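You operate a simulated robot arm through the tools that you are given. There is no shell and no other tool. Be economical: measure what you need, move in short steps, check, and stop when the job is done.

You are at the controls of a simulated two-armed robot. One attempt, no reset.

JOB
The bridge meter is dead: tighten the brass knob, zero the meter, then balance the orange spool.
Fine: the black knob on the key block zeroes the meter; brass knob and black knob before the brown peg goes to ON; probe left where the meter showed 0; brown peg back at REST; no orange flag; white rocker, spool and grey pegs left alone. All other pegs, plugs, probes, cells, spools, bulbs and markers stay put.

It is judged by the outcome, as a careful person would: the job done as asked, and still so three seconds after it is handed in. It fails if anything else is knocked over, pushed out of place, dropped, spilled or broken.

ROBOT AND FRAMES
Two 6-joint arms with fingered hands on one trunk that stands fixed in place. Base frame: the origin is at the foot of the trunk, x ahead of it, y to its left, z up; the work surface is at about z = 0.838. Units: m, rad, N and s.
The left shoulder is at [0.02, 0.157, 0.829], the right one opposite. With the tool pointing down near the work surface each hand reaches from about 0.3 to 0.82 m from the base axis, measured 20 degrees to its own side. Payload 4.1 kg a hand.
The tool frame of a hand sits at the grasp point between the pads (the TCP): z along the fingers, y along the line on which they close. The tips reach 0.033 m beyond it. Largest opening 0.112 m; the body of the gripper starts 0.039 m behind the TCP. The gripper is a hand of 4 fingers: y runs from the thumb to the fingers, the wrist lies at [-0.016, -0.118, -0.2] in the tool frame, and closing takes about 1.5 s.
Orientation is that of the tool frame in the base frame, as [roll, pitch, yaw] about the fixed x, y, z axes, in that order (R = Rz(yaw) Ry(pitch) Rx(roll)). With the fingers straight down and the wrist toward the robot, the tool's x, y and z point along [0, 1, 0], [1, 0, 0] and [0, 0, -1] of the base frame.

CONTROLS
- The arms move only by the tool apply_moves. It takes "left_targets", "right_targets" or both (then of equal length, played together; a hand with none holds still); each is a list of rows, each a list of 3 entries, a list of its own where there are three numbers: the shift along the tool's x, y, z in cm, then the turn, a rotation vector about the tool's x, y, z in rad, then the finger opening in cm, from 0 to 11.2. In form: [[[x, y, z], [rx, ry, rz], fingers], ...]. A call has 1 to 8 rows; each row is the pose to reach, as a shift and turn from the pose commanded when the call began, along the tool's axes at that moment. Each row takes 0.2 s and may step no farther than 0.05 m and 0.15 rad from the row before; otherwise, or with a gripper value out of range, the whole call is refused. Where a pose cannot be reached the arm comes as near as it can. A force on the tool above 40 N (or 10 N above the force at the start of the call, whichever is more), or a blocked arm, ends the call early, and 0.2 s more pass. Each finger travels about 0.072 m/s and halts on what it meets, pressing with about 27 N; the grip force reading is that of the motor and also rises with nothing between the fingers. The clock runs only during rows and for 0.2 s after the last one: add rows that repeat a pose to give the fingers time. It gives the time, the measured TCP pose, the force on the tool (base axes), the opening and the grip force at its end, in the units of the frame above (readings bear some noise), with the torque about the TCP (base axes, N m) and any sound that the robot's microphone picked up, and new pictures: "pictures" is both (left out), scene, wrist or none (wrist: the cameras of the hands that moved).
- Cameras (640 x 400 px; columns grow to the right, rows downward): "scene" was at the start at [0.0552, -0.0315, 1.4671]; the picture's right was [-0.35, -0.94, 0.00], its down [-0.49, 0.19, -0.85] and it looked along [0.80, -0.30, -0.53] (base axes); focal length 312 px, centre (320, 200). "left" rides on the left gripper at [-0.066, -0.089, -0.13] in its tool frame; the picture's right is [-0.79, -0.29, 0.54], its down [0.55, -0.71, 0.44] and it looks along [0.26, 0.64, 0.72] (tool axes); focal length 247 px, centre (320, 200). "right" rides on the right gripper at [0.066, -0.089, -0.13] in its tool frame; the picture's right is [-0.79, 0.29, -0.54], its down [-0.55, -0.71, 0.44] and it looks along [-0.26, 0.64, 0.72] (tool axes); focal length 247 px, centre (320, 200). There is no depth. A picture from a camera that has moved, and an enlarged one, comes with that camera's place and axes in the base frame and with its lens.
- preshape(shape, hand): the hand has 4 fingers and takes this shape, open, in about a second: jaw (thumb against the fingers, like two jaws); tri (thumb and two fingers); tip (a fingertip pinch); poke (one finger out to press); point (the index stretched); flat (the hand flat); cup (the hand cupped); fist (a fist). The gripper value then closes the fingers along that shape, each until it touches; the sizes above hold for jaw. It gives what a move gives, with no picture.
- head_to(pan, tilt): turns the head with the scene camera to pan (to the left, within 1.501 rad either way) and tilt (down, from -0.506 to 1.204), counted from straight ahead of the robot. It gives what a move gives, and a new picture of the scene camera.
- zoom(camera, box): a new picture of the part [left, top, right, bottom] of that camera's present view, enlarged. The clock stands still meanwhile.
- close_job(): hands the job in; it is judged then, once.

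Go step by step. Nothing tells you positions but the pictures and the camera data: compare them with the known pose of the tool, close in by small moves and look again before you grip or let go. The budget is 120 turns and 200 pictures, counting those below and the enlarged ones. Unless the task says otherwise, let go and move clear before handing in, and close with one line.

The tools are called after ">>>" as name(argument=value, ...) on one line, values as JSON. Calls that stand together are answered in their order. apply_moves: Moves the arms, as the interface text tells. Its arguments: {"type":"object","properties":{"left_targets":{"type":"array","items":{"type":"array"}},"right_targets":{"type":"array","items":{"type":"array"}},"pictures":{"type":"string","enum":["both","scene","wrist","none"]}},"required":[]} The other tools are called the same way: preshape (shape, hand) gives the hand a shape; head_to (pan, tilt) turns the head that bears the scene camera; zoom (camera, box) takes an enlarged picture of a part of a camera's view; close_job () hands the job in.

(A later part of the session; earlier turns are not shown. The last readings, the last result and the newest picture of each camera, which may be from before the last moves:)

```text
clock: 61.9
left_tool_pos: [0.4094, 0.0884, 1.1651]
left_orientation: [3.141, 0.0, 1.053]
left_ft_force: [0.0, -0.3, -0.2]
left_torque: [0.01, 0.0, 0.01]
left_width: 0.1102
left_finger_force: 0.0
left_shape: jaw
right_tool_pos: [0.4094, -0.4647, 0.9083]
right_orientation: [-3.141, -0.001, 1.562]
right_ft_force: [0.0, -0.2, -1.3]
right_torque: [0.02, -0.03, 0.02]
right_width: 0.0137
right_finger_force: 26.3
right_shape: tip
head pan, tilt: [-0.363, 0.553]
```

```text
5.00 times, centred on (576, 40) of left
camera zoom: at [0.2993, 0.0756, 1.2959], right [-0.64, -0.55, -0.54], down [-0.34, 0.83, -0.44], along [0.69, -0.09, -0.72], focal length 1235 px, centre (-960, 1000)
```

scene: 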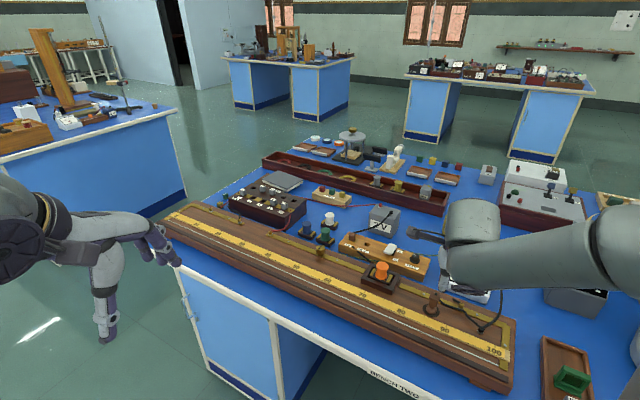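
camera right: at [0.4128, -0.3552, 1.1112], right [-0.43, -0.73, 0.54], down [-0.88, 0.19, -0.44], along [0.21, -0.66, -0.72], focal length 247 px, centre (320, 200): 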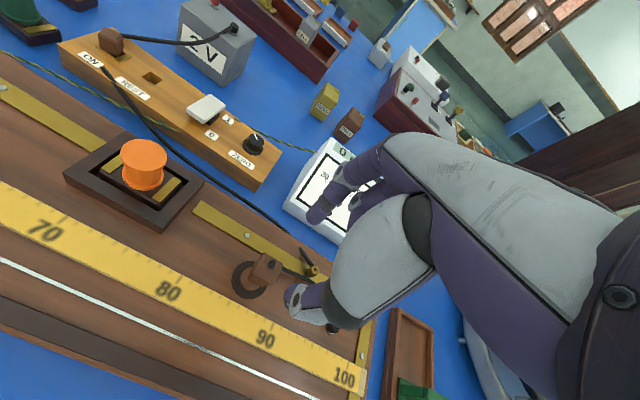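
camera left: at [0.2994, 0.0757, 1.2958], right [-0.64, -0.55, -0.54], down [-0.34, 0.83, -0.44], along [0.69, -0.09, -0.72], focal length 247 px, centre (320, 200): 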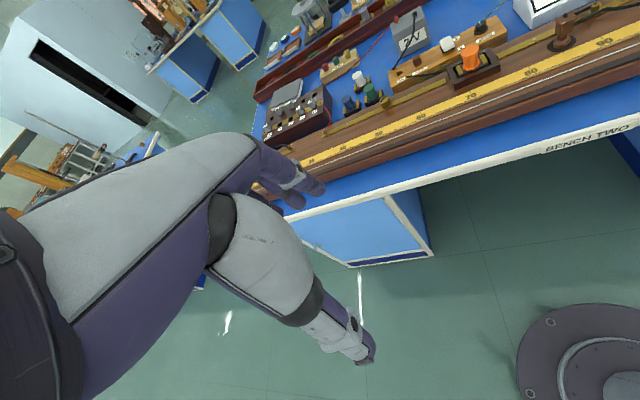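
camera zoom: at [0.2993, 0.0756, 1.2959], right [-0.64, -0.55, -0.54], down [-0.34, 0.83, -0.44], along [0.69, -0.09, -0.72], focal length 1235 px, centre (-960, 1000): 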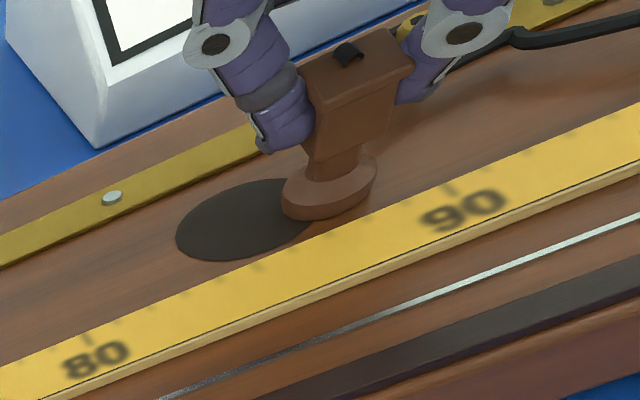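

Gripped. Lifting it 3 cm and checking how it hangs and the meter.

>>> apply_moves(right_targets=[[[0, 0, -1], [0, 0, 0], 0], [[0, 0, -3], [0, 0, 0], 0], [[0, 0, -4], [0, 0, 0], 0]], pictures="none")

>>> zoom(camera="left", box=[512, 0, 640, 80])

>>> zoom(camera="scene", box=[240, 240, 432, 360])

>>> zoom(camera="scene", box=[400, 230, 528, 310])

```text
clock: 62.7
left_tool_pos: [0.4089, 0.0877, 1.1647]
left_orientation: [-3.141, 0.0, 1.052]
left_ft_force: [-0.3, 0.3, 0.6]
left_torque: [0.02, 0.0, 0.02]
left_width: 0.1102
left_finger_force: 0.1
left_shape: jaw
right_tool_pos: [0.4078, -0.4663, 0.9464]
right_orientation: [-3.141, 0.002, 1.562]
right_ft_force: [0.2, -0.2, -1.7]
right_torque: [0.01, -0.01, -0.02]
right_width: 0.0132
right_finger_force: 27.6
right_shape: tip
head pan, tilt: [-0.363, 0.553]
```

```text
5.00 times, centred on (576, 40) of left
camera zoom: at [0.2994, 0.0756, 1.2959], right [-0.64, -0.55, -0.54], down [-0.34, 0.83, -0.44], along [0.69, -0.09, -0.72], focal length 1235 px, centre (-960, 1000)
```

zoom: 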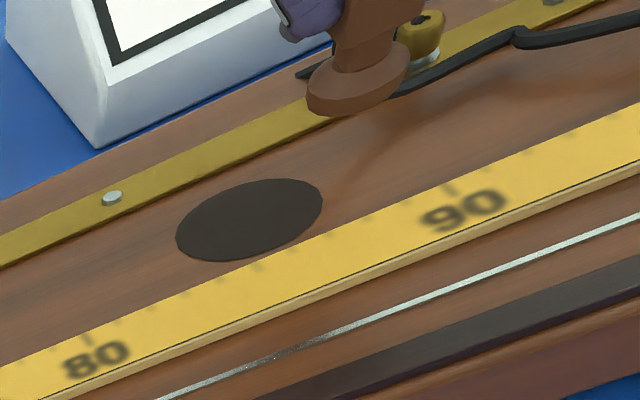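

```text
3.33 times, centred on (336, 300) of scene
camera zoom: at [0.0553, -0.0316, 1.4671], right [-0.35, -0.94, 0.0], down [-0.49, 0.19, -0.85], along [0.8, -0.3, -0.53], focal length 1039 px, centre (267, -133)
```

zoom: 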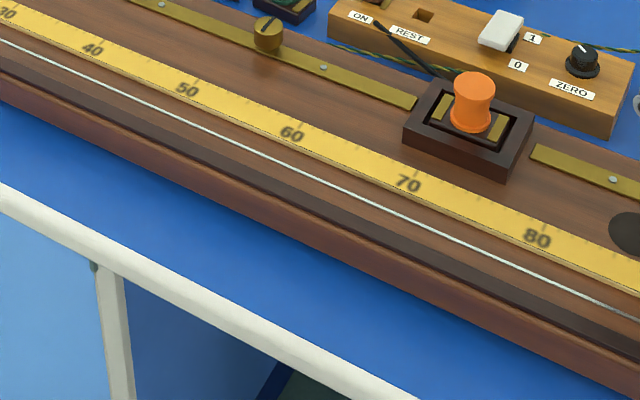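

```text
5.00 times, centred on (464, 270) of scene
camera zoom: at [0.0553, -0.0316, 1.4671], right [-0.35, -0.94, 0.0], down [-0.49, 0.19, -0.85], along [0.8, -0.3, -0.53], focal length 1558 px, centre (-400, -150)
```

zoom: 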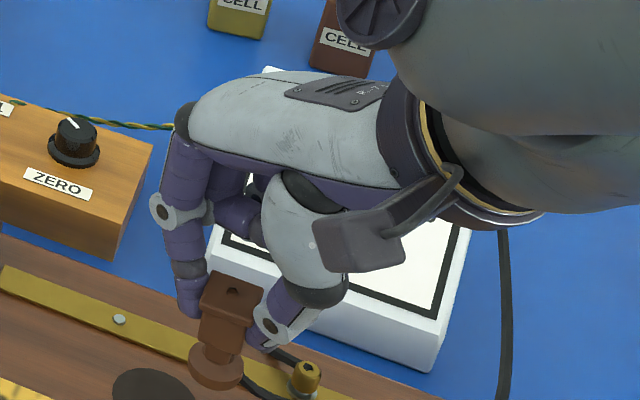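

The probe hangs upright. Wire at 50 cm is near (0.659, -0.174). Raising and carrying it along the front side toward there.

>>> apply_moves(right_targets=[[[1, -1, -4], [0, 0, 0], 0], [[4.5, 0, -6.5], [0, 0, 0], 0], [[9, 1, -6.5], [0, 0, 0], 0], [[13, 4, -6.5], [0, 0, 0], 0], [[16.5, 7.5, -6.5], [0, 0, 0], 0], [[20, 11, -6.5], [0, 0, 0], 0], [[23.5, 14.5, -6.5], [0, 0, 0], 0], [[26.5, 18.5, -6.5], [0, 0, 0], 0]], pictures="none")

>>> apply_moves(right_targets=[[[1.5, 3.4, 0], [0, 0, 0], 0], [[2.8, 6.5, 1], [0, 0, 0], 0], [[2.8, 6.5, 4], [0, 0, 0], 0]], pictures="both")

```text
clock: 64.5
left_tool_pos: [0.4091, 0.0873, 1.1658]
left_orientation: [3.141, 0.0, 1.053]
left_ft_force: [-0.9, -0.1, 0.7]
left_torque: [0.04, -0.06, 0.0]
left_width: 0.1103
left_finger_force: 0.0
left_shape: jaw
right_tool_pos: [0.5997, -0.2056, 1.0124]
right_orientation: [3.142, 0.0, 1.563]
right_ft_force: [-0.4, -0.1, -1.4]
right_torque: [-0.02, -0.06, 0.03]
right_width: 0.013
right_finger_force: 26.7
right_shape: tip
head pan, tilt: [-0.363, 0.553]
```

```text
clock: 65.3
left_tool_pos: [0.4091, 0.0884, 1.1661]
left_orientation: [-3.141, -0.001, 1.053]
left_ft_force: [-0.2, 0.6, -0.1]
left_torque: [-0.01, 0.01, -0.04]
left_width: 0.1103
left_finger_force: 0.1
left_shape: jaw
right_tool_pos: [0.6598, -0.1759, 0.9719]
right_orientation: [-3.141, 0.002, 1.562]
right_ft_force: [-0.5, -0.2, -1.2]
right_torque: [0.02, 0.02, 0.0]
right_width: 0.0133
right_finger_force: 26.9
right_shape: tip
head pan, tilt: [-0.363, 0.553]
camera right: at [0.5704, -0.1078, 1.1023], right [0.28, -0.8, 0.54], down [-0.72, -0.55, -0.44], along [0.64, -0.26, -0.72], focal length 247 px, centre (320, 200)
```

scene: 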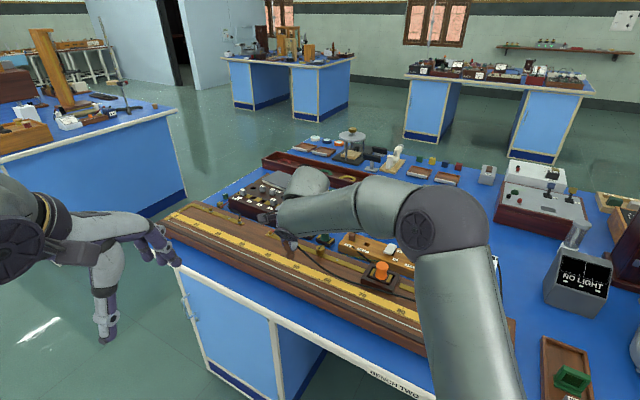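
right: 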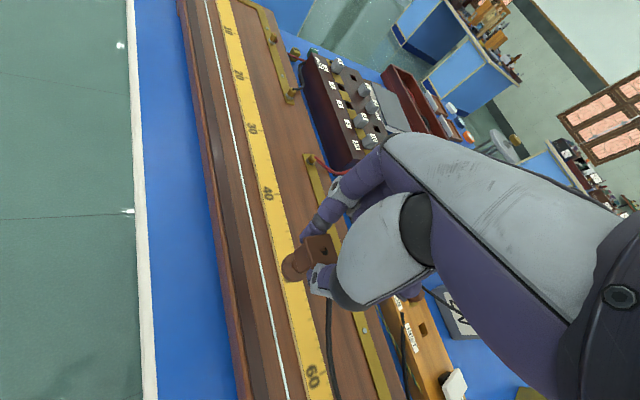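

The scene view of the meter is now blocked by my upper arm. I'll turn the left hand so its camera looks at the meter.

>>> apply_moves(left_targets=[[[0, 0, 0], [0, 0, 0.14], 11], [[0, 0, 0], [0, 0, 0.28], 11], [[0, 0, 0], [0, 0, 0.42], 11], [[0, 0, 0], [0, 0, 0.5], 11]], pictures="wrist")

```text
clock: 66.3
left_tool_pos: [0.4081, 0.0859, 1.1657]
left_orientation: [3.141, -0.001, 0.55]
left_ft_force: [-0.5, 0.1, -0.3]
left_torque: [0.03, -0.01, -0.03]
left_width: 0.1103
left_finger_force: 0.0
left_shape: jaw
right_tool_pos: [0.6599, -0.1751, 0.9722]
right_orientation: [3.141, 0.001, 1.562]
right_ft_force: [0.3, 0.1, -0.9]
right_torque: [0.01, -0.03, 0.03]
right_width: 0.0132
right_finger_force: 27.3
right_shape: tip
head pan, tilt: [-0.363, 0.553]
camera left: at [0.3064, 0.1285, 1.2967], right [-0.83, -0.17, -0.54], down [0.1, 0.89, -0.44], along [0.56, -0.41, -0.72], focal length 247 px, centre (320, 200)
```

left: 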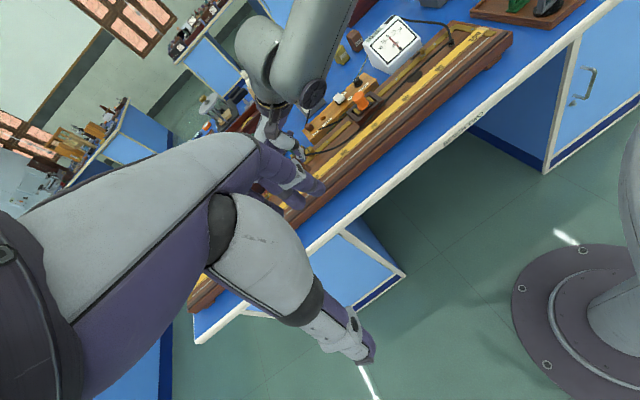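

The left camera now sees both meter and work area. Zooming to test readability.

>>> zoom(camera="left", box=[360, 10, 424, 70])

>>> zoom(camera="left", box=[250, 90, 346, 180])

```text
6.67 times, centred on (392, 40) of left
camera zoom: at [0.3064, 0.1285, 1.2967], right [-0.83, -0.17, -0.54], down [0.1, 0.89, -0.44], along [0.56, -0.41, -0.72], focal length 1646 px, centre (-160, 1267)
```

zoom: 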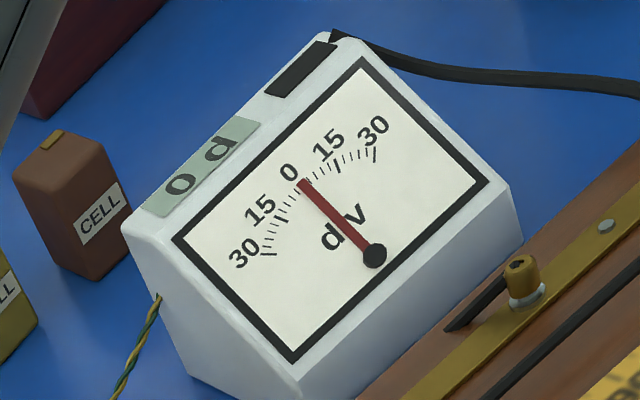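

```text
4.44 times, centred on (298, 135) of left
camera zoom: at [0.3064, 0.1285, 1.2967], right [-0.83, -0.17, -0.54], down [0.1, 0.89, -0.44], along [0.56, -0.41, -0.72], focal length 1098 px, centre (418, 489)
```

zoom: 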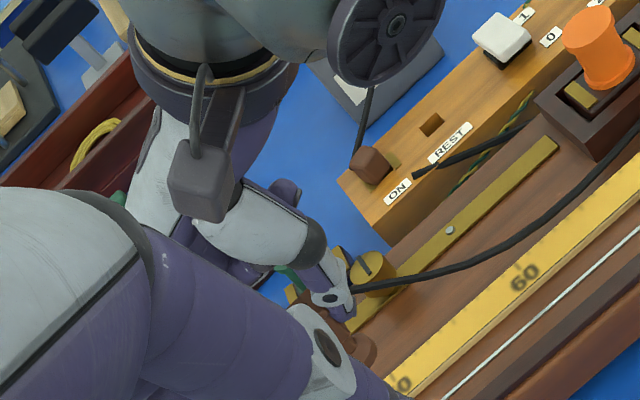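

Meter is readable (0 d). Now a close look at the probe foot relative to the wire.

>>> zoom(camera="right", box=[192, 200, 352, 300])

>>> zoom(camera="scene", box=[240, 220, 336, 280])

```text
4.00 times, centred on (272, 250) of right
camera zoom: at [0.5703, -0.108, 1.1022], right [0.28, -0.79, 0.54], down [-0.72, -0.55, -0.44], along [0.64, -0.26, -0.72], focal length 988 px, centre (512, 0)
```

zoom: 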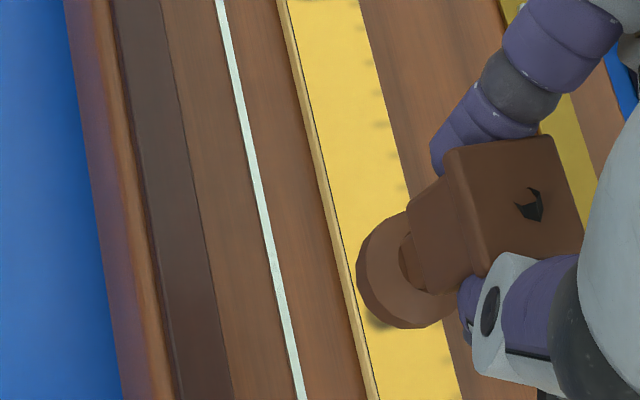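

```text
6.67 times, centred on (288, 250) of scene
camera zoom: at [0.0551, -0.0315, 1.4671], right [-0.35, -0.94, 0.0], down [-0.49, 0.19, -0.85], along [0.8, -0.3, -0.53], focal length 2078 px, centre (533, -133)
```

zoom: 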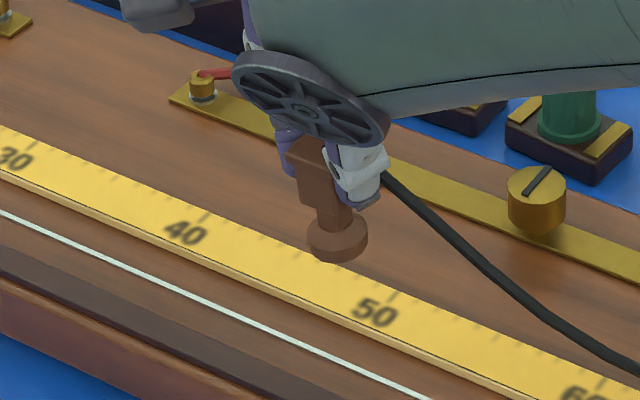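

The foot is over the wire at about 50.7 cm. Lowering in stages until light contact.

>>> apply_moves(right_targets=[[[0, 0, 3], [0, 0, 0], 0], [[0, 0, 5.3], [0, 0, 0], 0], [[0, 0, 5.8], [0, 0, 0], 0]], pictures="none")

>>> zoom(camera="right", box=[192, 200, 352, 300])

>>> zoom(camera="left", box=[360, 10, 424, 70])

```text
clock: 67.1
left_tool_pos: [0.4094, 0.0855, 1.1655]
left_orientation: [-3.141, 0.001, 0.551]
left_ft_force: [0.0, 0.1, -0.3]
left_torque: [-0.04, 0.03, 0.0]
left_width: 0.1103
left_finger_force: 0.0
left_shape: jaw
right_tool_pos: [0.661, -0.1748, 0.9153]
right_orientation: [3.141, 0.0, 1.562]
right_ft_force: [0.0, 0.7, -0.4]
right_torque: [0.01, -0.03, 0.03]
right_width: 0.0131
right_finger_force: 26.9
right_shape: tip
head pan, tilt: [-0.363, 0.553]
```

```text
4.00 times, centred on (272, 250) of right
camera zoom: at [0.5718, -0.1067, 1.0452], right [0.28, -0.79, 0.54], down [-0.71, -0.55, -0.44], along [0.64, -0.26, -0.72], focal length 988 px, centre (512, 0)
```

zoom: 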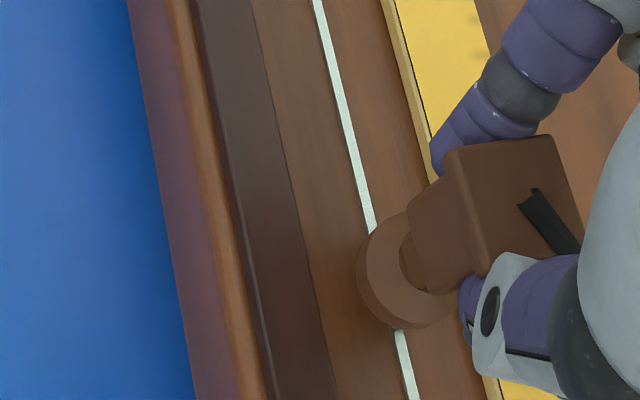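

```text
6.67 times, centred on (392, 40) of left
camera zoom: at [0.3063, 0.1284, 1.2969], right [-0.82, -0.17, -0.54], down [0.1, 0.89, -0.44], along [0.56, -0.41, -0.72], focal length 1646 px, centre (-160, 1267)
```

zoom: 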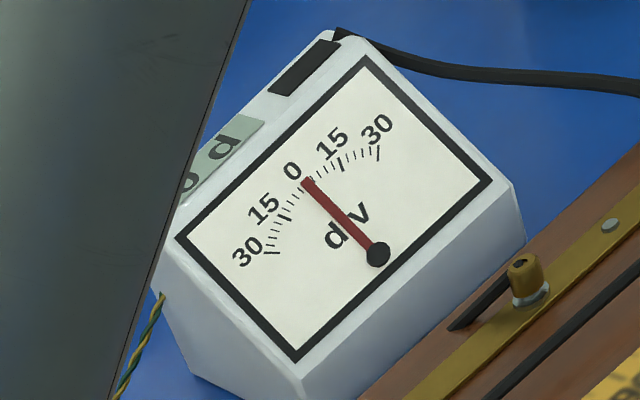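

Wire passes right under the foot. Lowering 4 mm more, and shifting the left camera slightly for a full view of the digits.

>>> apply_moves(right_targets=[[[0, 0, 0.3], [0, 0, 0], 0], [[0, 0, 0.5], [0, 0, 0], 0]], left_targets=[[[-2, -1, 2], [0, 0, 0], 11], [[-4, -2, 4], [0, 0, 0], 11]], pictures="none")

>>> zoom(camera="left", box=[360, 10, 424, 70])

```text
clock: 67.7
left_tool_pos: [0.3648, 0.0819, 1.1261]
left_orientation: [3.141, -0.001, 0.551]
left_ft_force: [-0.5, 0.6, 0.8]
left_torque: [0.0, -0.04, -0.01]
left_width: 0.1104
left_finger_force: 0.1
left_shape: jaw
right_tool_pos: [0.6618, -0.1741, 0.9109]
right_orientation: [3.141, 0.001, 1.562]
right_ft_force: [0.5, 0.1, -1.1]
right_torque: [0.0, 0.0, 0.0]
right_width: 0.0133
right_finger_force: 26.7
right_shape: tip
head pan, tilt: [-0.363, 0.553]
```

```text
6.67 times, centred on (392, 40) of left
camera zoom: at [0.262, 0.1245, 1.2563], right [-0.82, -0.17, -0.54], down [0.1, 0.89, -0.44], along [0.56, -0.41, -0.72], focal length 1646 px, centre (-160, 1267)
```

zoom: 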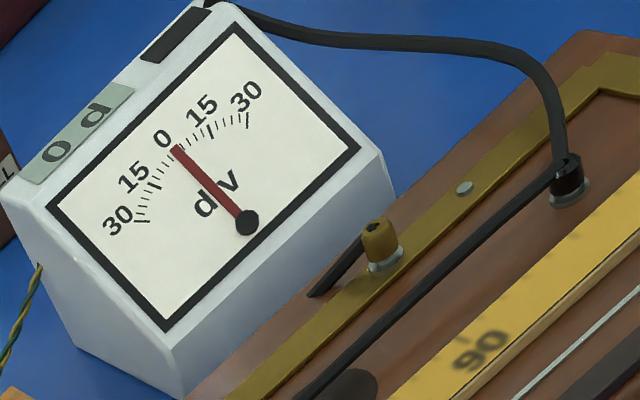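

Full view of the meter now, still 0 (no contact yet). Lowering a few mm more.

>>> apply_moves(right_targets=[[[0, 0, 0.15], [0, 0, 0], 0], [[0, 0, 0.3], [0, 0, 0], 0]], pictures="none")

>>> zoom(camera="left", box=[350, 0, 414, 60])

```text
clock: 68.3
left_tool_pos: [0.3661, 0.0826, 1.1266]
left_orientation: [-3.141, 0.0, 0.55]
left_ft_force: [0.4, -0.4, -0.1]
left_torque: [0.0, 0.04, -0.04]
left_width: 0.1104
left_finger_force: 0.0
left_shape: jaw
right_tool_pos: [0.6624, -0.175, 0.9071]
right_orientation: [-3.14, 0.0, 1.563]
right_ft_force: [-0.4, -0.1, -0.9]
right_torque: [0.0, -0.02, 0.0]
right_width: 0.0131
right_finger_force: 26.2
right_shape: tip
head pan, tilt: [-0.363, 0.553]
```

```text
6.67 times, centred on (382, 30) of left
camera zoom: at [0.2621, 0.1245, 1.2565], right [-0.82, -0.17, -0.54], down [0.1, 0.89, -0.44], along [0.56, -0.41, -0.72], focal length 1646 px, centre (-93, 1333)
```

zoom: 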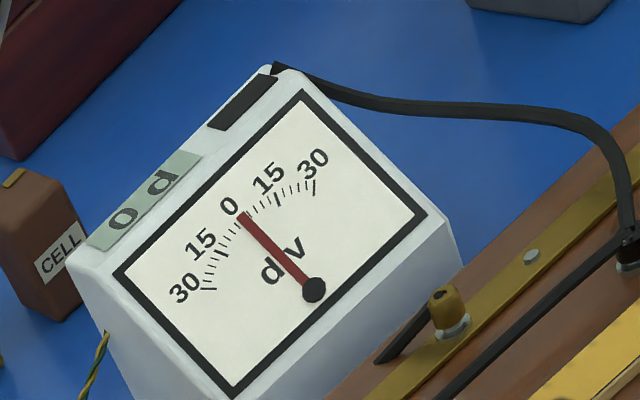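

Still no contact force; a few mm more.

>>> apply_moves(right_targets=[[[0, 0, 0.15], [0, 0, 0], 0], [[0, 0, 0.3], [0, 0, 0], 0], [[0, 0, 0.3], [0, 0, 0], 0]], pictures="none")

>>> zoom(camera="left", box=[350, 0, 414, 60])

>>> zoom(camera="right", box=[192, 200, 352, 300])

```text
clock: 69.1
left_tool_pos: [0.3646, 0.0833, 1.1258]
left_orientation: [-3.141, -0.001, 0.552]
left_ft_force: [-0.5, -0.7, 0.3]
left_torque: [0.04, 0.01, 0.01]
left_width: 0.1104
left_finger_force: 0.1
left_shape: jaw
right_tool_pos: [0.662, -0.1743, 0.9059]
right_orientation: [3.138, -0.001, 1.563]
right_ft_force: [0.0, -1.3, 6.9]
right_torque: [-0.01, -0.03, -0.02]
right_width: 0.0137
right_finger_force: 26.4
right_shape: tip
head pan, tilt: [-0.363, 0.553]
```

```text
6.67 times, centred on (382, 30) of left
camera zoom: at [0.262, 0.1245, 1.2565], right [-0.82, -0.17, -0.54], down [0.1, 0.89, -0.44], along [0.56, -0.41, -0.72], focal length 1646 px, centre (-93, 1333)
```

zoom: 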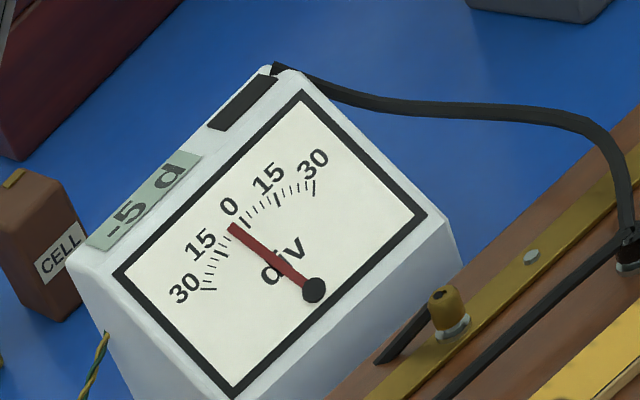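

```text
4.00 times, centred on (272, 250) of right
camera zoom: at [0.5723, -0.1069, 1.0357], right [0.28, -0.8, 0.54], down [-0.71, -0.55, -0.44], along [0.64, -0.26, -0.72], focal length 988 px, centre (512, 0)
```

zoom: 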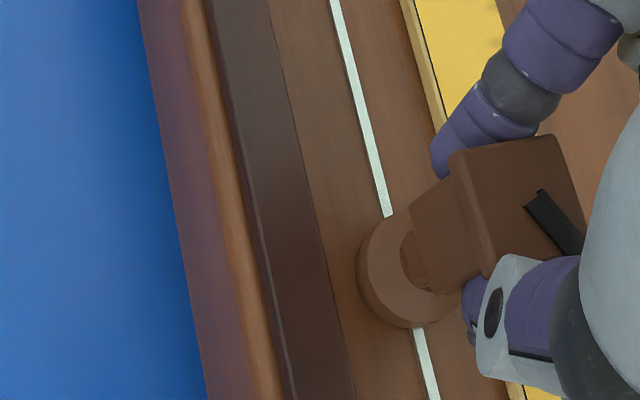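

Contact at about 50 cm gives -5: the bridge is alive. Lift, move 4 cm toward higher numbers, touch again.

>>> apply_moves(right_targets=[[[0, 0, -0.5], [0, 0, 0], 0], [[0, 0, -1.2], [0, 0, 0], 0], [[-2.56, -3.08, -1.2], [0, 0, 0], 0], [[-2.56, -3.08, -0.4], [0, 0, 0], 0], [[-2.56, -3.08, 0], [0, 0, 0], 0], [[-2.56, -3.08, 0], [0, 0, 0], 0]], pictures="none")

>>> zoom(camera="left", box=[350, 0, 414, 60])

```text
clock: 70.5
left_tool_pos: [0.3651, 0.0832, 1.1256]
left_orientation: [3.141, -0.001, 0.551]
left_ft_force: [-0.8, 0.7, 0.0]
left_torque: [0.0, 0.01, -0.01]
left_width: 0.1102
left_finger_force: 0.1
left_shape: jaw
right_tool_pos: [0.6301, -0.2015, 0.9048]
right_orientation: [3.139, 0.001, 1.562]
right_ft_force: [0.3, -2.2, 8.1]
right_torque: [-0.05, 0.02, -0.04]
right_width: 0.0137
right_finger_force: 27.1
right_shape: tip
head pan, tilt: [-0.363, 0.553]
```

```text
6.67 times, centred on (382, 30) of left
camera zoom: at [0.2619, 0.1245, 1.2565], right [-0.82, -0.17, -0.54], down [0.1, 0.89, -0.44], along [0.56, -0.41, -0.72], focal length 1646 px, centre (-93, 1333)
```

zoom: 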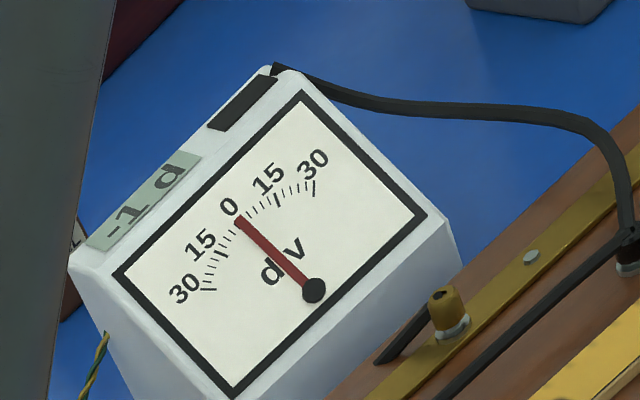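

-1 now at ~54.5 cm (about 1 div/cm). Next +1.3 cm.

>>> apply_moves(right_targets=[[[0, 0, -0.5], [0, 0, 0], 0], [[0, 0, -1], [0, 0, 0], 0], [[-0.83, -1.0, -1], [0, 0, 0], 0], [[-0.83, -1.0, -0.4], [0, 0, 0], 0], [[-0.83, -1.0, 0], [0, 0, 0], 0], [[-0.83, -1.0, 0], [0, 0, 0], 0]], pictures="none")

>>> zoom(camera="left", box=[350, 0, 414, 60])

>>> zoom(camera="right", box=[192, 200, 352, 300])

```text
clock: 71.9
left_tool_pos: [0.3654, 0.0839, 1.1264]
left_orientation: [3.141, 0.001, 0.551]
left_ft_force: [-1.0, -0.9, -0.3]
left_torque: [0.01, 0.03, 0.01]
left_width: 0.1104
left_finger_force: 0.1
left_shape: jaw
right_tool_pos: [0.621, -0.2088, 0.9062]
right_orientation: [3.14, 0.0, 1.562]
right_ft_force: [-0.8, -2.6, 8.3]
right_torque: [-0.06, 0.0, -0.03]
right_width: 0.0139
right_finger_force: 26.9
right_shape: tip
head pan, tilt: [-0.363, 0.553]
```

```text
6.67 times, centred on (382, 30) of left
camera zoom: at [0.2619, 0.1245, 1.2565], right [-0.82, -0.17, -0.54], down [0.1, 0.89, -0.44], along [0.56, -0.41, -0.72], focal length 1646 px, centre (-93, 1333)
```

zoom: 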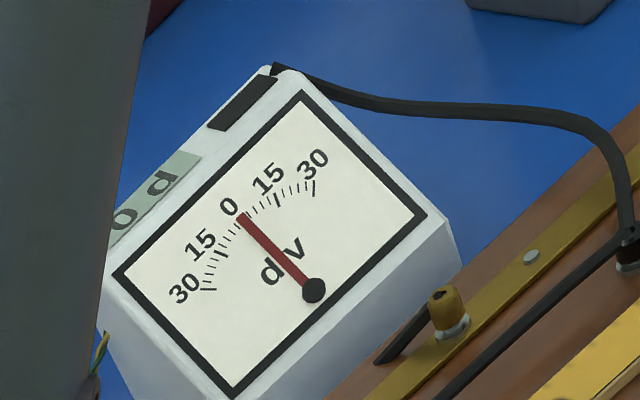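

```text
4.00 times, centred on (272, 250) of right
camera zoom: at [0.5309, -0.1408, 1.0353], right [0.28, -0.79, 0.54], down [-0.71, -0.55, -0.44], along [0.64, -0.26, -0.72], focal length 988 px, centre (512, 0)
```

zoom: 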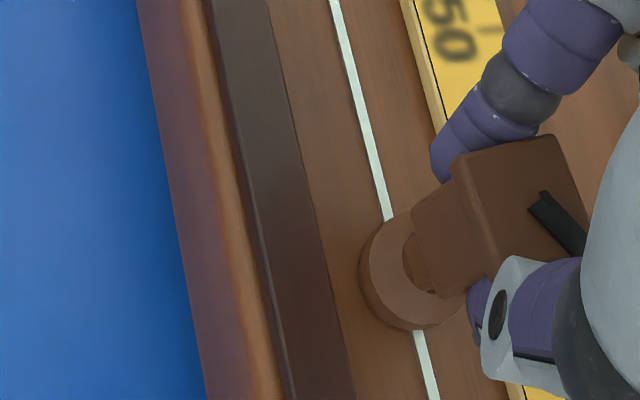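

It reads 0 here. To centre in the zero band, test 0.7 cm further.

>>> apply_moves(right_targets=[[[0, 0, -0.4], [0, 0, 0], 0], [[0, 0, -0.8], [0, 0, 0], 0], [[-0.45, -0.54, -0.8], [0, 0, 0], 0], [[-0.45, -0.54, -0.4], [0, 0, 0], 0], [[-0.45, -0.54, 0], [0, 0, 0], 0], [[-0.45, -0.54, 0], [0, 0, 0], 0]], left_targets=[[[-0.5, 0, 0.5], [0, 0, 0], 11], [[-1, 0, 1], [0, 0, 0], 11], [[-1.5, 0, 1.5], [0, 0, 0], 11], [[-2, 0, 2], [0, 0, 0], 11], [[-2, 0, 2], [0, 0, 0], 11], [[-2, 0, 2], [0, 0, 0], 11]], pictures="none")

>>> zoom(camera="left", box=[346, 0, 410, 60])

```text
clock: 73.3
left_tool_pos: [0.3474, 0.0712, 1.1075]
left_orientation: [3.139, 0.0, 0.553]
left_ft_force: [0.0, -1.0, -0.4]
left_torque: [-0.03, -0.01, 0.0]
left_width: 0.1105
left_finger_force: 0.0
left_shape: jaw
right_tool_pos: [0.6165, -0.2117, 0.9054]
right_orientation: [3.139, 0.001, 1.561]
right_ft_force: [-0.7, -2.1, 9.0]
right_torque: [-0.04, 0.04, -0.04]
right_width: 0.0139
right_finger_force: 27.0
right_shape: tip
head pan, tilt: [-0.363, 0.553]
```

```text
6.67 times, centred on (378, 30) of left
camera zoom: at [0.2445, 0.1127, 1.2371], right [-0.82, -0.17, -0.54], down [0.1, 0.89, -0.44], along [0.56, -0.41, -0.72], focal length 1646 px, centre (-67, 1333)
```

zoom: 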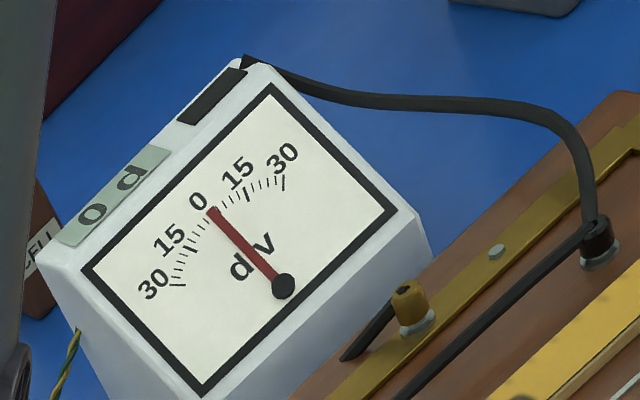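

Still 0. Another 0.6 cm to find the upper edge.

>>> apply_moves(right_targets=[[[0, 0, -0.4], [0, 0, 0], 0], [[0, 0, -0.8], [0, 0, 0], 0], [[-0.38, -0.46, -0.8], [0, 0, 0], 0], [[-0.38, -0.46, -0.4], [0, 0, 0], 0], [[-0.38, -0.46, 0], [0, 0, 0], 0], [[-0.38, -0.46, 0], [0, 0, 0], 0]], pictures="none")

>>> zoom(camera="left", box=[346, 0, 410, 60])

```text
clock: 74.7
left_tool_pos: [0.3469, 0.0703, 1.1071]
left_orientation: [-3.14, 0.0, 0.551]
left_ft_force: [-0.6, -0.2, -0.8]
left_torque: [0.0, -0.02, -0.01]
left_width: 0.1105
left_finger_force: 0.0
left_shape: jaw
right_tool_pos: [0.6114, -0.2165, 0.9062]
right_orientation: [3.138, -0.001, 1.562]
right_ft_force: [0.6, -1.5, 8.4]
right_torque: [-0.02, 0.02, 0.0]
right_width: 0.0138
right_finger_force: 27.3
right_shape: tip
head pan, tilt: [-0.363, 0.553]
```

```text
6.67 times, centred on (378, 30) of left
camera zoom: at [0.2446, 0.1127, 1.2371], right [-0.82, -0.17, -0.54], down [0.1, 0.89, -0.44], along [0.56, -0.41, -0.72], focal length 1646 px, centre (-67, 1333)
```

zoom: 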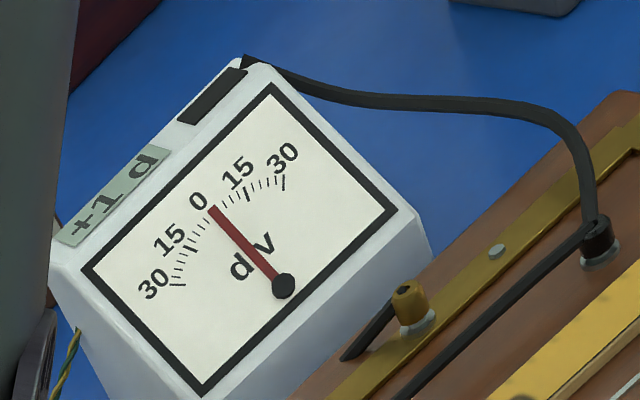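

+1 here, so the zero band is centred about 1.0 cm back. Moving there and setting it down.

>>> apply_moves(right_targets=[[[0, 0, -0.4], [0, 0, 0], 0], [[0, 0, -0.8], [0, 0, 0], 0], [[0.62, 0.74, -0.8], [0, 0, 0], 0], [[0.62, 0.74, -0.4], [0, 0, 0], 0], [[0.62, 0.74, -0.1], [0, 0, 0], 0], [[0.62, 0.74, -0.1], [0, 0, 0], 0]], pictures="none")

>>> zoom(camera="left", box=[346, 0, 410, 60])

>>> zoom(camera="right", box=[192, 200, 352, 300])

>>> zoom(camera="scene", box=[240, 230, 368, 310])

```text
clock: 76.1
left_tool_pos: [0.348, 0.0705, 1.1065]
left_orientation: [3.139, -0.002, 0.551]
left_ft_force: [0.1, -0.6, -0.5]
left_torque: [-0.04, 0.01, 0.03]
left_width: 0.1104
left_finger_force: 0.1
left_shape: jaw
right_tool_pos: [0.6198, -0.2097, 0.906]
right_orientation: [3.141, 0.001, 1.562]
right_ft_force: [-0.1, -0.5, 4.6]
right_torque: [-0.01, -0.02, 0.0]
right_width: 0.0137
right_finger_force: 26.8
right_shape: tip
head pan, tilt: [-0.363, 0.553]
```

```text
6.67 times, centred on (378, 30) of left
camera zoom: at [0.2447, 0.1127, 1.2371], right [-0.82, -0.17, -0.54], down [0.1, 0.89, -0.44], along [0.56, -0.41, -0.72], focal length 1646 px, centre (-67, 1333)
```

zoom: 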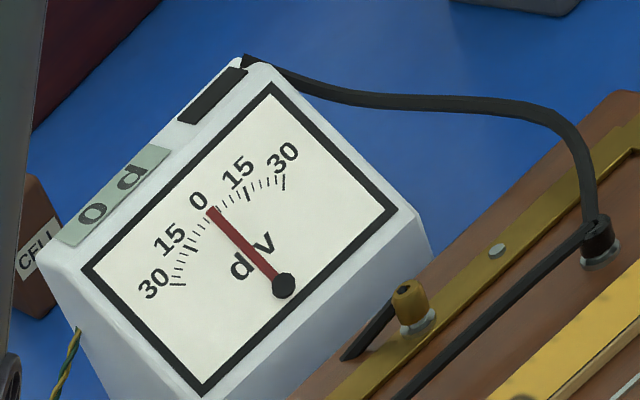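

```text
4.00 times, centred on (272, 250) of right
camera zoom: at [0.5289, -0.1429, 1.0355], right [0.28, -0.8, 0.54], down [-0.71, -0.55, -0.44], along [0.64, -0.26, -0.72], focal length 988 px, centre (512, 0)
```

zoom: 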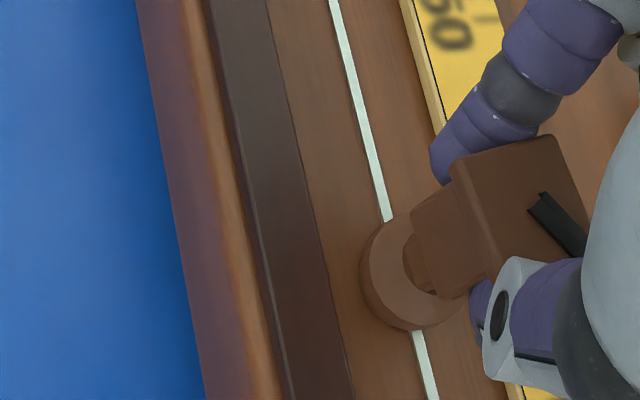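

```text
5.00 times, centred on (304, 270) of scene
camera zoom: at [0.0551, -0.0315, 1.4671], right [-0.35, -0.94, 0.0], down [-0.49, 0.19, -0.85], along [0.8, -0.3, -0.53], focal length 1558 px, centre (400, -150)
```

zoom: 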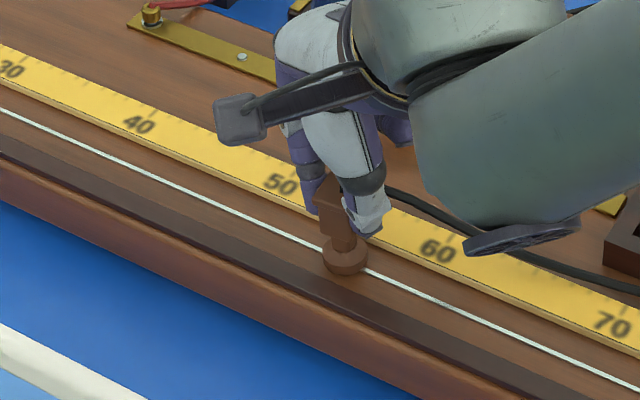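

0 with the foot centred on the wire. Releasing gently.

>>> apply_moves(right_targets=[[[0, 0, 0], [0, 0, 0], 0.8], [[0, 0, 0], [0, 0, 0], 1.5], [[0, 0, 0], [0, 0, 0], 2.5], [[0, 0, 0], [0, 0, 0], 4], [[0, 0, 0], [0, 0, 0], 5.5]], pictures="none")

>>> zoom(camera="left", box=[346, 0, 410, 60])

>>> zoom(camera="right", box=[192, 200, 352, 300])

```text
clock: 77.3
left_tool_pos: [0.3476, 0.07, 1.1066]
left_orientation: [3.142, -0.001, 0.551]
left_ft_force: [0.9, 0.0, -0.6]
left_torque: [-0.03, 0.02, 0.03]
left_width: 0.1102
left_finger_force: 0.0
left_shape: jaw
right_tool_pos: [0.618, -0.2103, 0.9043]
right_orientation: [3.14, -0.001, 1.562]
right_ft_force: [-0.9, 0.2, -1.0]
right_torque: [0.02, 0.04, 0.0]
right_width: 0.0543
right_finger_force: 0.1
right_shape: tip
head pan, tilt: [-0.363, 0.553]
```

```text
6.67 times, centred on (378, 30) of left
camera zoom: at [0.2448, 0.1127, 1.2371], right [-0.82, -0.17, -0.54], down [0.1, 0.89, -0.44], along [0.56, -0.41, -0.72], focal length 1646 px, centre (-67, 1333)
```

zoom: 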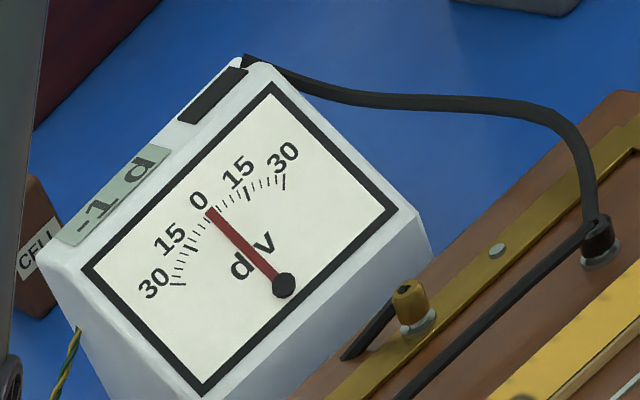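

```text
4.00 times, centred on (272, 250) of right
camera zoom: at [0.5288, -0.1427, 1.0349], right [0.28, -0.79, 0.54], down [-0.72, -0.55, -0.44], along [0.64, -0.26, -0.72], focal length 988 px, centre (512, 0)
```

zoom: 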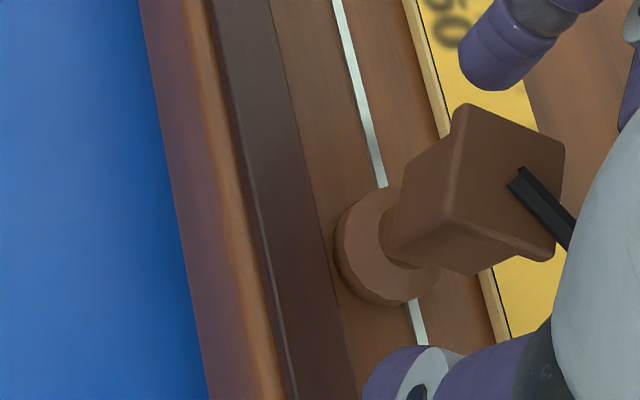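

Letting go twisted it slightly and it now reads -1. The head is now square to my pinch, so I'll regrip, correct by lifting, and set it again.

>>> apply_moves(right_targets=[[[-0.25, -0.1, 0], [0, 0, 0], 4.5], [[-0.25, -0.1, 0], [0, 0, 0], 3], [[-0.25, -0.1, 0], [0, 0, 0], 2], [[-0.25, -0.1, 0], [0, 0, 0], 1], [[-0.25, -0.1, 0], [0, 0, 0], 0], [[-0.25, -0.1, 0], [0, 0, 0], 0]], pictures="none")

>>> zoom(camera="left", box=[346, 0, 410, 60])

>>> zoom(camera="right", box=[192, 200, 352, 300])

```text
clock: 78.7
left_tool_pos: [0.3476, 0.0711, 1.1067]
left_orientation: [3.141, 0.0, 0.55]
left_ft_force: [0.6, -0.2, 0.5]
left_torque: [0.02, 0.03, -0.02]
left_width: 0.1103
left_finger_force: 0.0
left_shape: jaw
right_tool_pos: [0.6174, -0.213, 0.905]
right_orientation: [3.141, -0.001, 1.561]
right_ft_force: [0.2, 0.2, -0.6]
right_torque: [-0.01, -0.01, -0.02]
right_width: 0.0133
right_finger_force: 26.9
right_shape: tip
head pan, tilt: [-0.363, 0.553]
```

```text
6.67 times, centred on (378, 30) of left
camera zoom: at [0.2448, 0.1127, 1.2371], right [-0.82, -0.17, -0.54], down [0.1, 0.89, -0.44], along [0.56, -0.41, -0.72], focal length 1646 px, centre (-67, 1333)
```

zoom: 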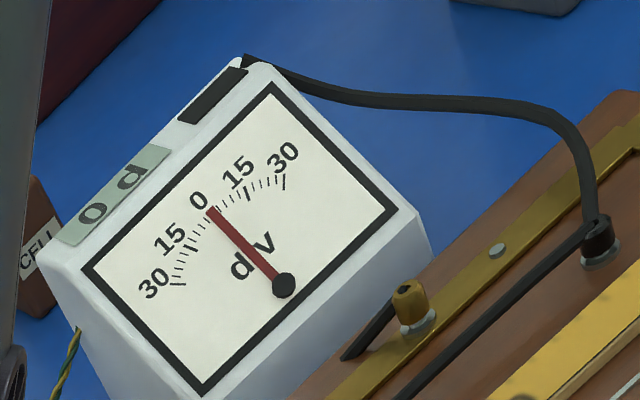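

```text
4.00 times, centred on (272, 250) of right
camera zoom: at [0.5279, -0.1451, 1.0354], right [0.28, -0.79, 0.54], down [-0.72, -0.55, -0.44], along [0.64, -0.26, -0.72], focal length 988 px, centre (512, 0)
```

zoom: 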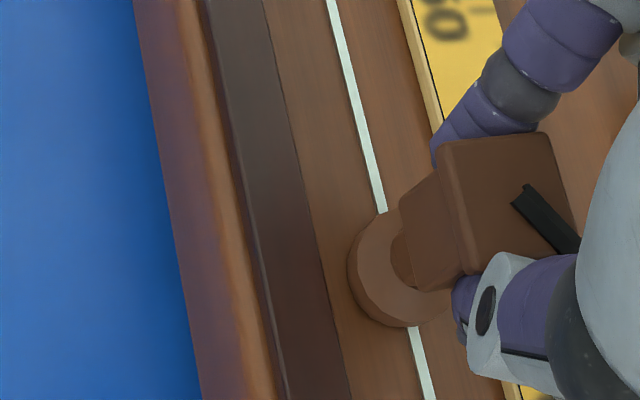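

Grip and release shift it by about ∓7 mm along the wire symmetrically, so I lift, move +0.8 cm, set down, and release, aiming to land at 0.

>>> apply_moves(right_targets=[[[0, 0, -0.5], [0, 0, 0], 0], [[0, 0, -1], [0, 0, 0], 0], [[-0.51, -0.62, -1], [0, 0, 0], 0], [[-0.51, -0.62, -0.4], [0, 0, 0], 0], [[-0.51, -0.62, 0], [0, 0, 0], 0], [[-0.51, -0.62, 0], [0, 0, 0], 0]], pictures="none")

>>> apply_moves(right_targets=[[[0, 0, 0], [0, 0, 0], 0.8], [[0, 0, 0], [0, 0, 0], 1.5], [[0, 0, 0], [0, 0, 0], 2.5], [[0, 0, 0], [0, 0, 0], 4], [[0, 0, 0], [0, 0, 0], 5.5]], pictures="none")

>>> zoom(camera="left", box=[346, 0, 410, 60])

>>> zoom(camera="right", box=[192, 200, 352, 300])

```text
clock: 80.1
left_tool_pos: [0.3484, 0.0706, 1.1075]
left_orientation: [3.141, -0.001, 0.55]
left_ft_force: [0.0, 0.0, 0.2]
left_torque: [-0.01, -0.01, -0.02]
left_width: 0.1102
left_finger_force: 0.1
left_shape: jaw
right_tool_pos: [0.6115, -0.2179, 0.9044]
right_orientation: [-3.141, 0.001, 1.562]
right_ft_force: [0.2, -0.8, 3.0]
right_torque: [-0.01, 0.02, -0.03]
right_width: 0.0132
right_finger_force: 26.8
right_shape: tip
head pan, tilt: [-0.363, 0.553]
```

```text
clock: 81.3
left_tool_pos: [0.3473, 0.071, 1.107]
left_orientation: [3.139, 0.0, 0.551]
left_ft_force: [0.2, -0.2, -0.1]
left_torque: [-0.03, 0.02, 0.05]
left_width: 0.1103
left_finger_force: 0.0
left_shape: jaw
right_tool_pos: [0.6103, -0.2169, 0.9052]
right_orientation: [3.141, 0.002, 1.563]
right_ft_force: [-0.7, 1.0, 0.3]
right_torque: [0.0, -0.01, 0.03]
right_width: 0.0548
right_finger_force: 0.0
right_shape: tip
head pan, tilt: [-0.363, 0.553]
```

```text
6.67 times, centred on (378, 30) of left
camera zoom: at [0.2448, 0.1127, 1.2371], right [-0.82, -0.17, -0.54], down [0.1, 0.89, -0.44], along [0.56, -0.41, -0.72], focal length 1646 px, centre (-67, 1333)
```

zoom: 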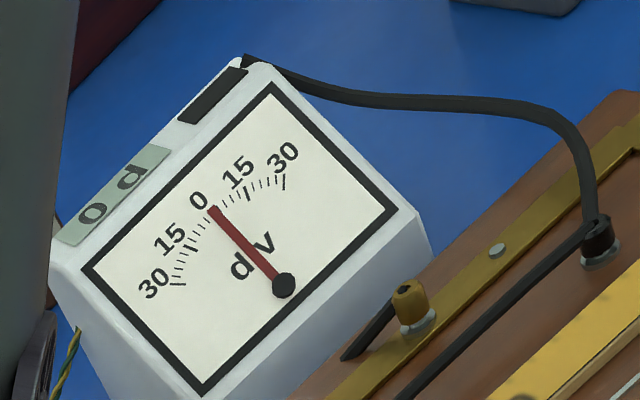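

```text
4.00 times, centred on (272, 250) of right
camera zoom: at [0.5213, -0.1494, 1.0344], right [0.28, -0.79, 0.54], down [-0.72, -0.55, -0.44], along [0.64, -0.26, -0.72], focal length 988 px, centre (512, 0)
```

zoom: 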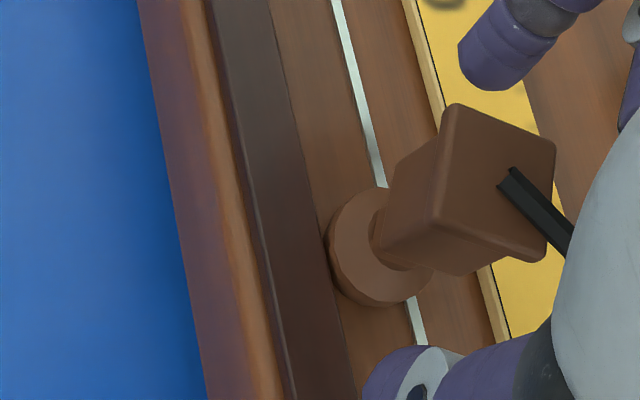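

Reads 0 with the probe standing free. Lifting straight up, then verifying.

>>> apply_moves(right_targets=[[[0, 0.1, -1], [0, 0, 0], 5.5], [[0, 0.1, -3], [0, 0, 0], 5.5], [[0, 0.1, -6], [0, 0, 0], 5.5], [[0, 0.1, -10], [0, 0, 0], 5.5], [[0, 0.1, -13], [0, 0, 0], 5]], pictures="wrist")

>>> zoom(camera="left", box=[346, 0, 410, 60])

```text
clock: 82.5
left_tool_pos: [0.3482, 0.0701, 1.1065]
left_orientation: [3.14, -0.001, 0.551]
left_ft_force: [0.1, -0.2, 0.5]
left_torque: [0.02, 0.02, -0.02]
left_width: 0.1102
left_finger_force: 0.0
left_shape: jaw
right_tool_pos: [0.6132, -0.2187, 1.035]
right_orientation: [3.14, 0.001, 1.564]
right_ft_force: [0.3, 0.1, -0.3]
right_torque: [-0.03, 0.0, 0.0]
right_width: 0.0504
right_finger_force: 0.0
right_shape: tip
head pan, tilt: [-0.363, 0.553]
camera right: at [0.5236, -0.1503, 1.1635], right [0.28, -0.79, 0.54], down [-0.71, -0.55, -0.44], along [0.64, -0.26, -0.72], focal length 247 px, centre (320, 200)
```

right: 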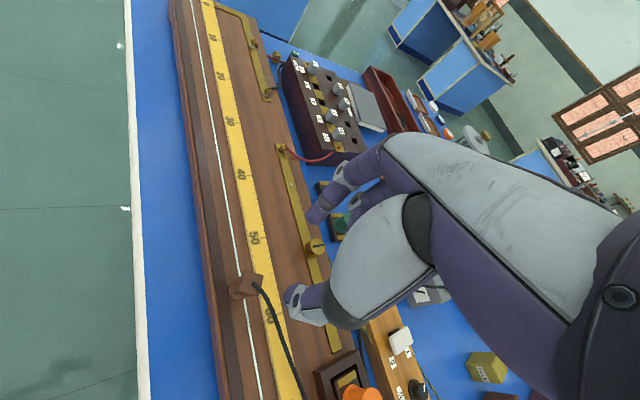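

```text
6.67 times, centred on (378, 30) of left
camera zoom: at [0.2449, 0.1127, 1.2371], right [-0.82, -0.17, -0.54], down [0.1, 0.89, -0.44], along [0.56, -0.41, -0.72], focal length 1646 px, centre (-67, 1333)
```

zoom: 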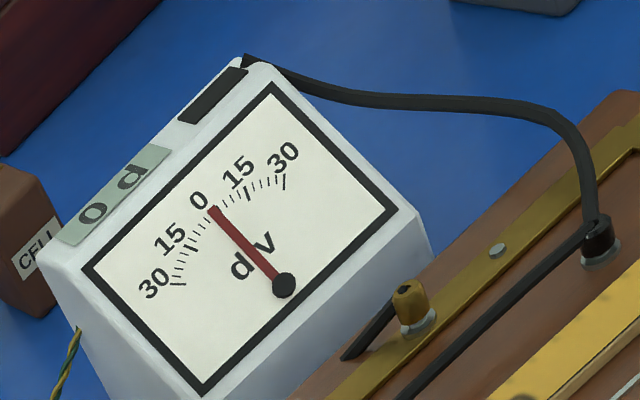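

Free-standing probe and meter at 0. Now back to the brown peg: moving over the REST side first.

>>> apply_moves(right_targets=[[[-3.8, 1.5, 0], [0, 0, 0.145], 5], [[-7.6, 3, 0], [0, 0, 0.29], 5], [[-11.4, 4.5, 0], [0, 0, 0.435], 5], [[-15.2, 6, 2], [0, 0, 0.58], 4.5], [[-19, 7.5, 4.5], [0, 0, 0.725], 4], [[-22.2, 9, 7], [0, 0, 0.87], 4]], pictures="none")

>>> zoom(camera="right", box=[192, 160, 448, 320])

>>> zoom(camera="left", box=[250, 50, 378, 130])

```text
clock: 83.9
left_tool_pos: [0.3481, 0.0698, 1.1071]
left_orientation: [-3.141, -0.001, 0.553]
left_ft_force: [-0.9, 0.5, 0.5]
left_torque: [-0.02, 0.05, -0.03]
left_width: 0.1102
left_finger_force: 0.0
left_shape: jaw
right_tool_pos: [0.702, -0.4408, 0.9669]
right_orientation: [3.14, -0.001, 0.689]
right_ft_force: [-0.6, -0.8, 1.0]
right_torque: [-0.02, -0.04, 0.01]
right_width: 0.0402
right_finger_force: 0.0
right_shape: tip
head pan, tilt: [-0.363, 0.553]
```

```text
2.50 times, centred on (320, 240) of right
camera zoom: at [0.6951, -0.3293, 1.0957], right [-0.43, -0.72, 0.54], down [-0.88, 0.2, -0.44], along [0.21, -0.66, -0.72], focal length 617 px, centre (320, 100)
```

zoom: 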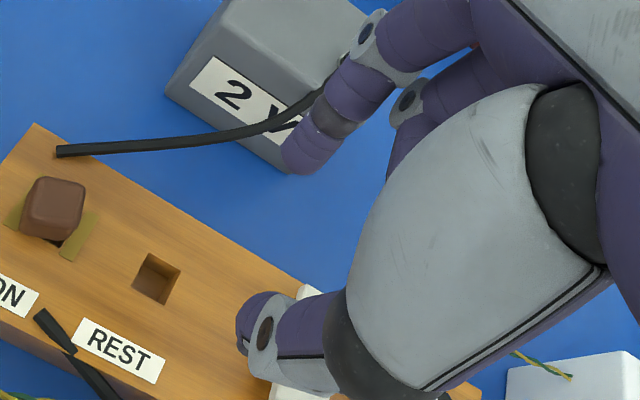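

```text
5.00 times, centred on (314, 90) of left
camera zoom: at [0.2443, 0.1129, 1.2372], right [-0.82, -0.17, -0.54], down [0.1, 0.89, -0.44], along [0.56, -0.41, -0.72], focal length 1235 px, centre (350, 750)
```

zoom: 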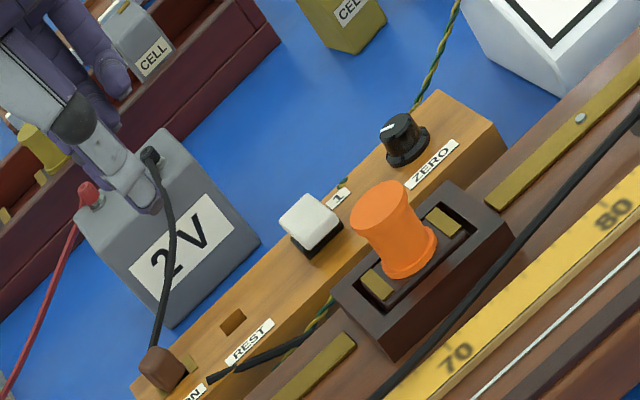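

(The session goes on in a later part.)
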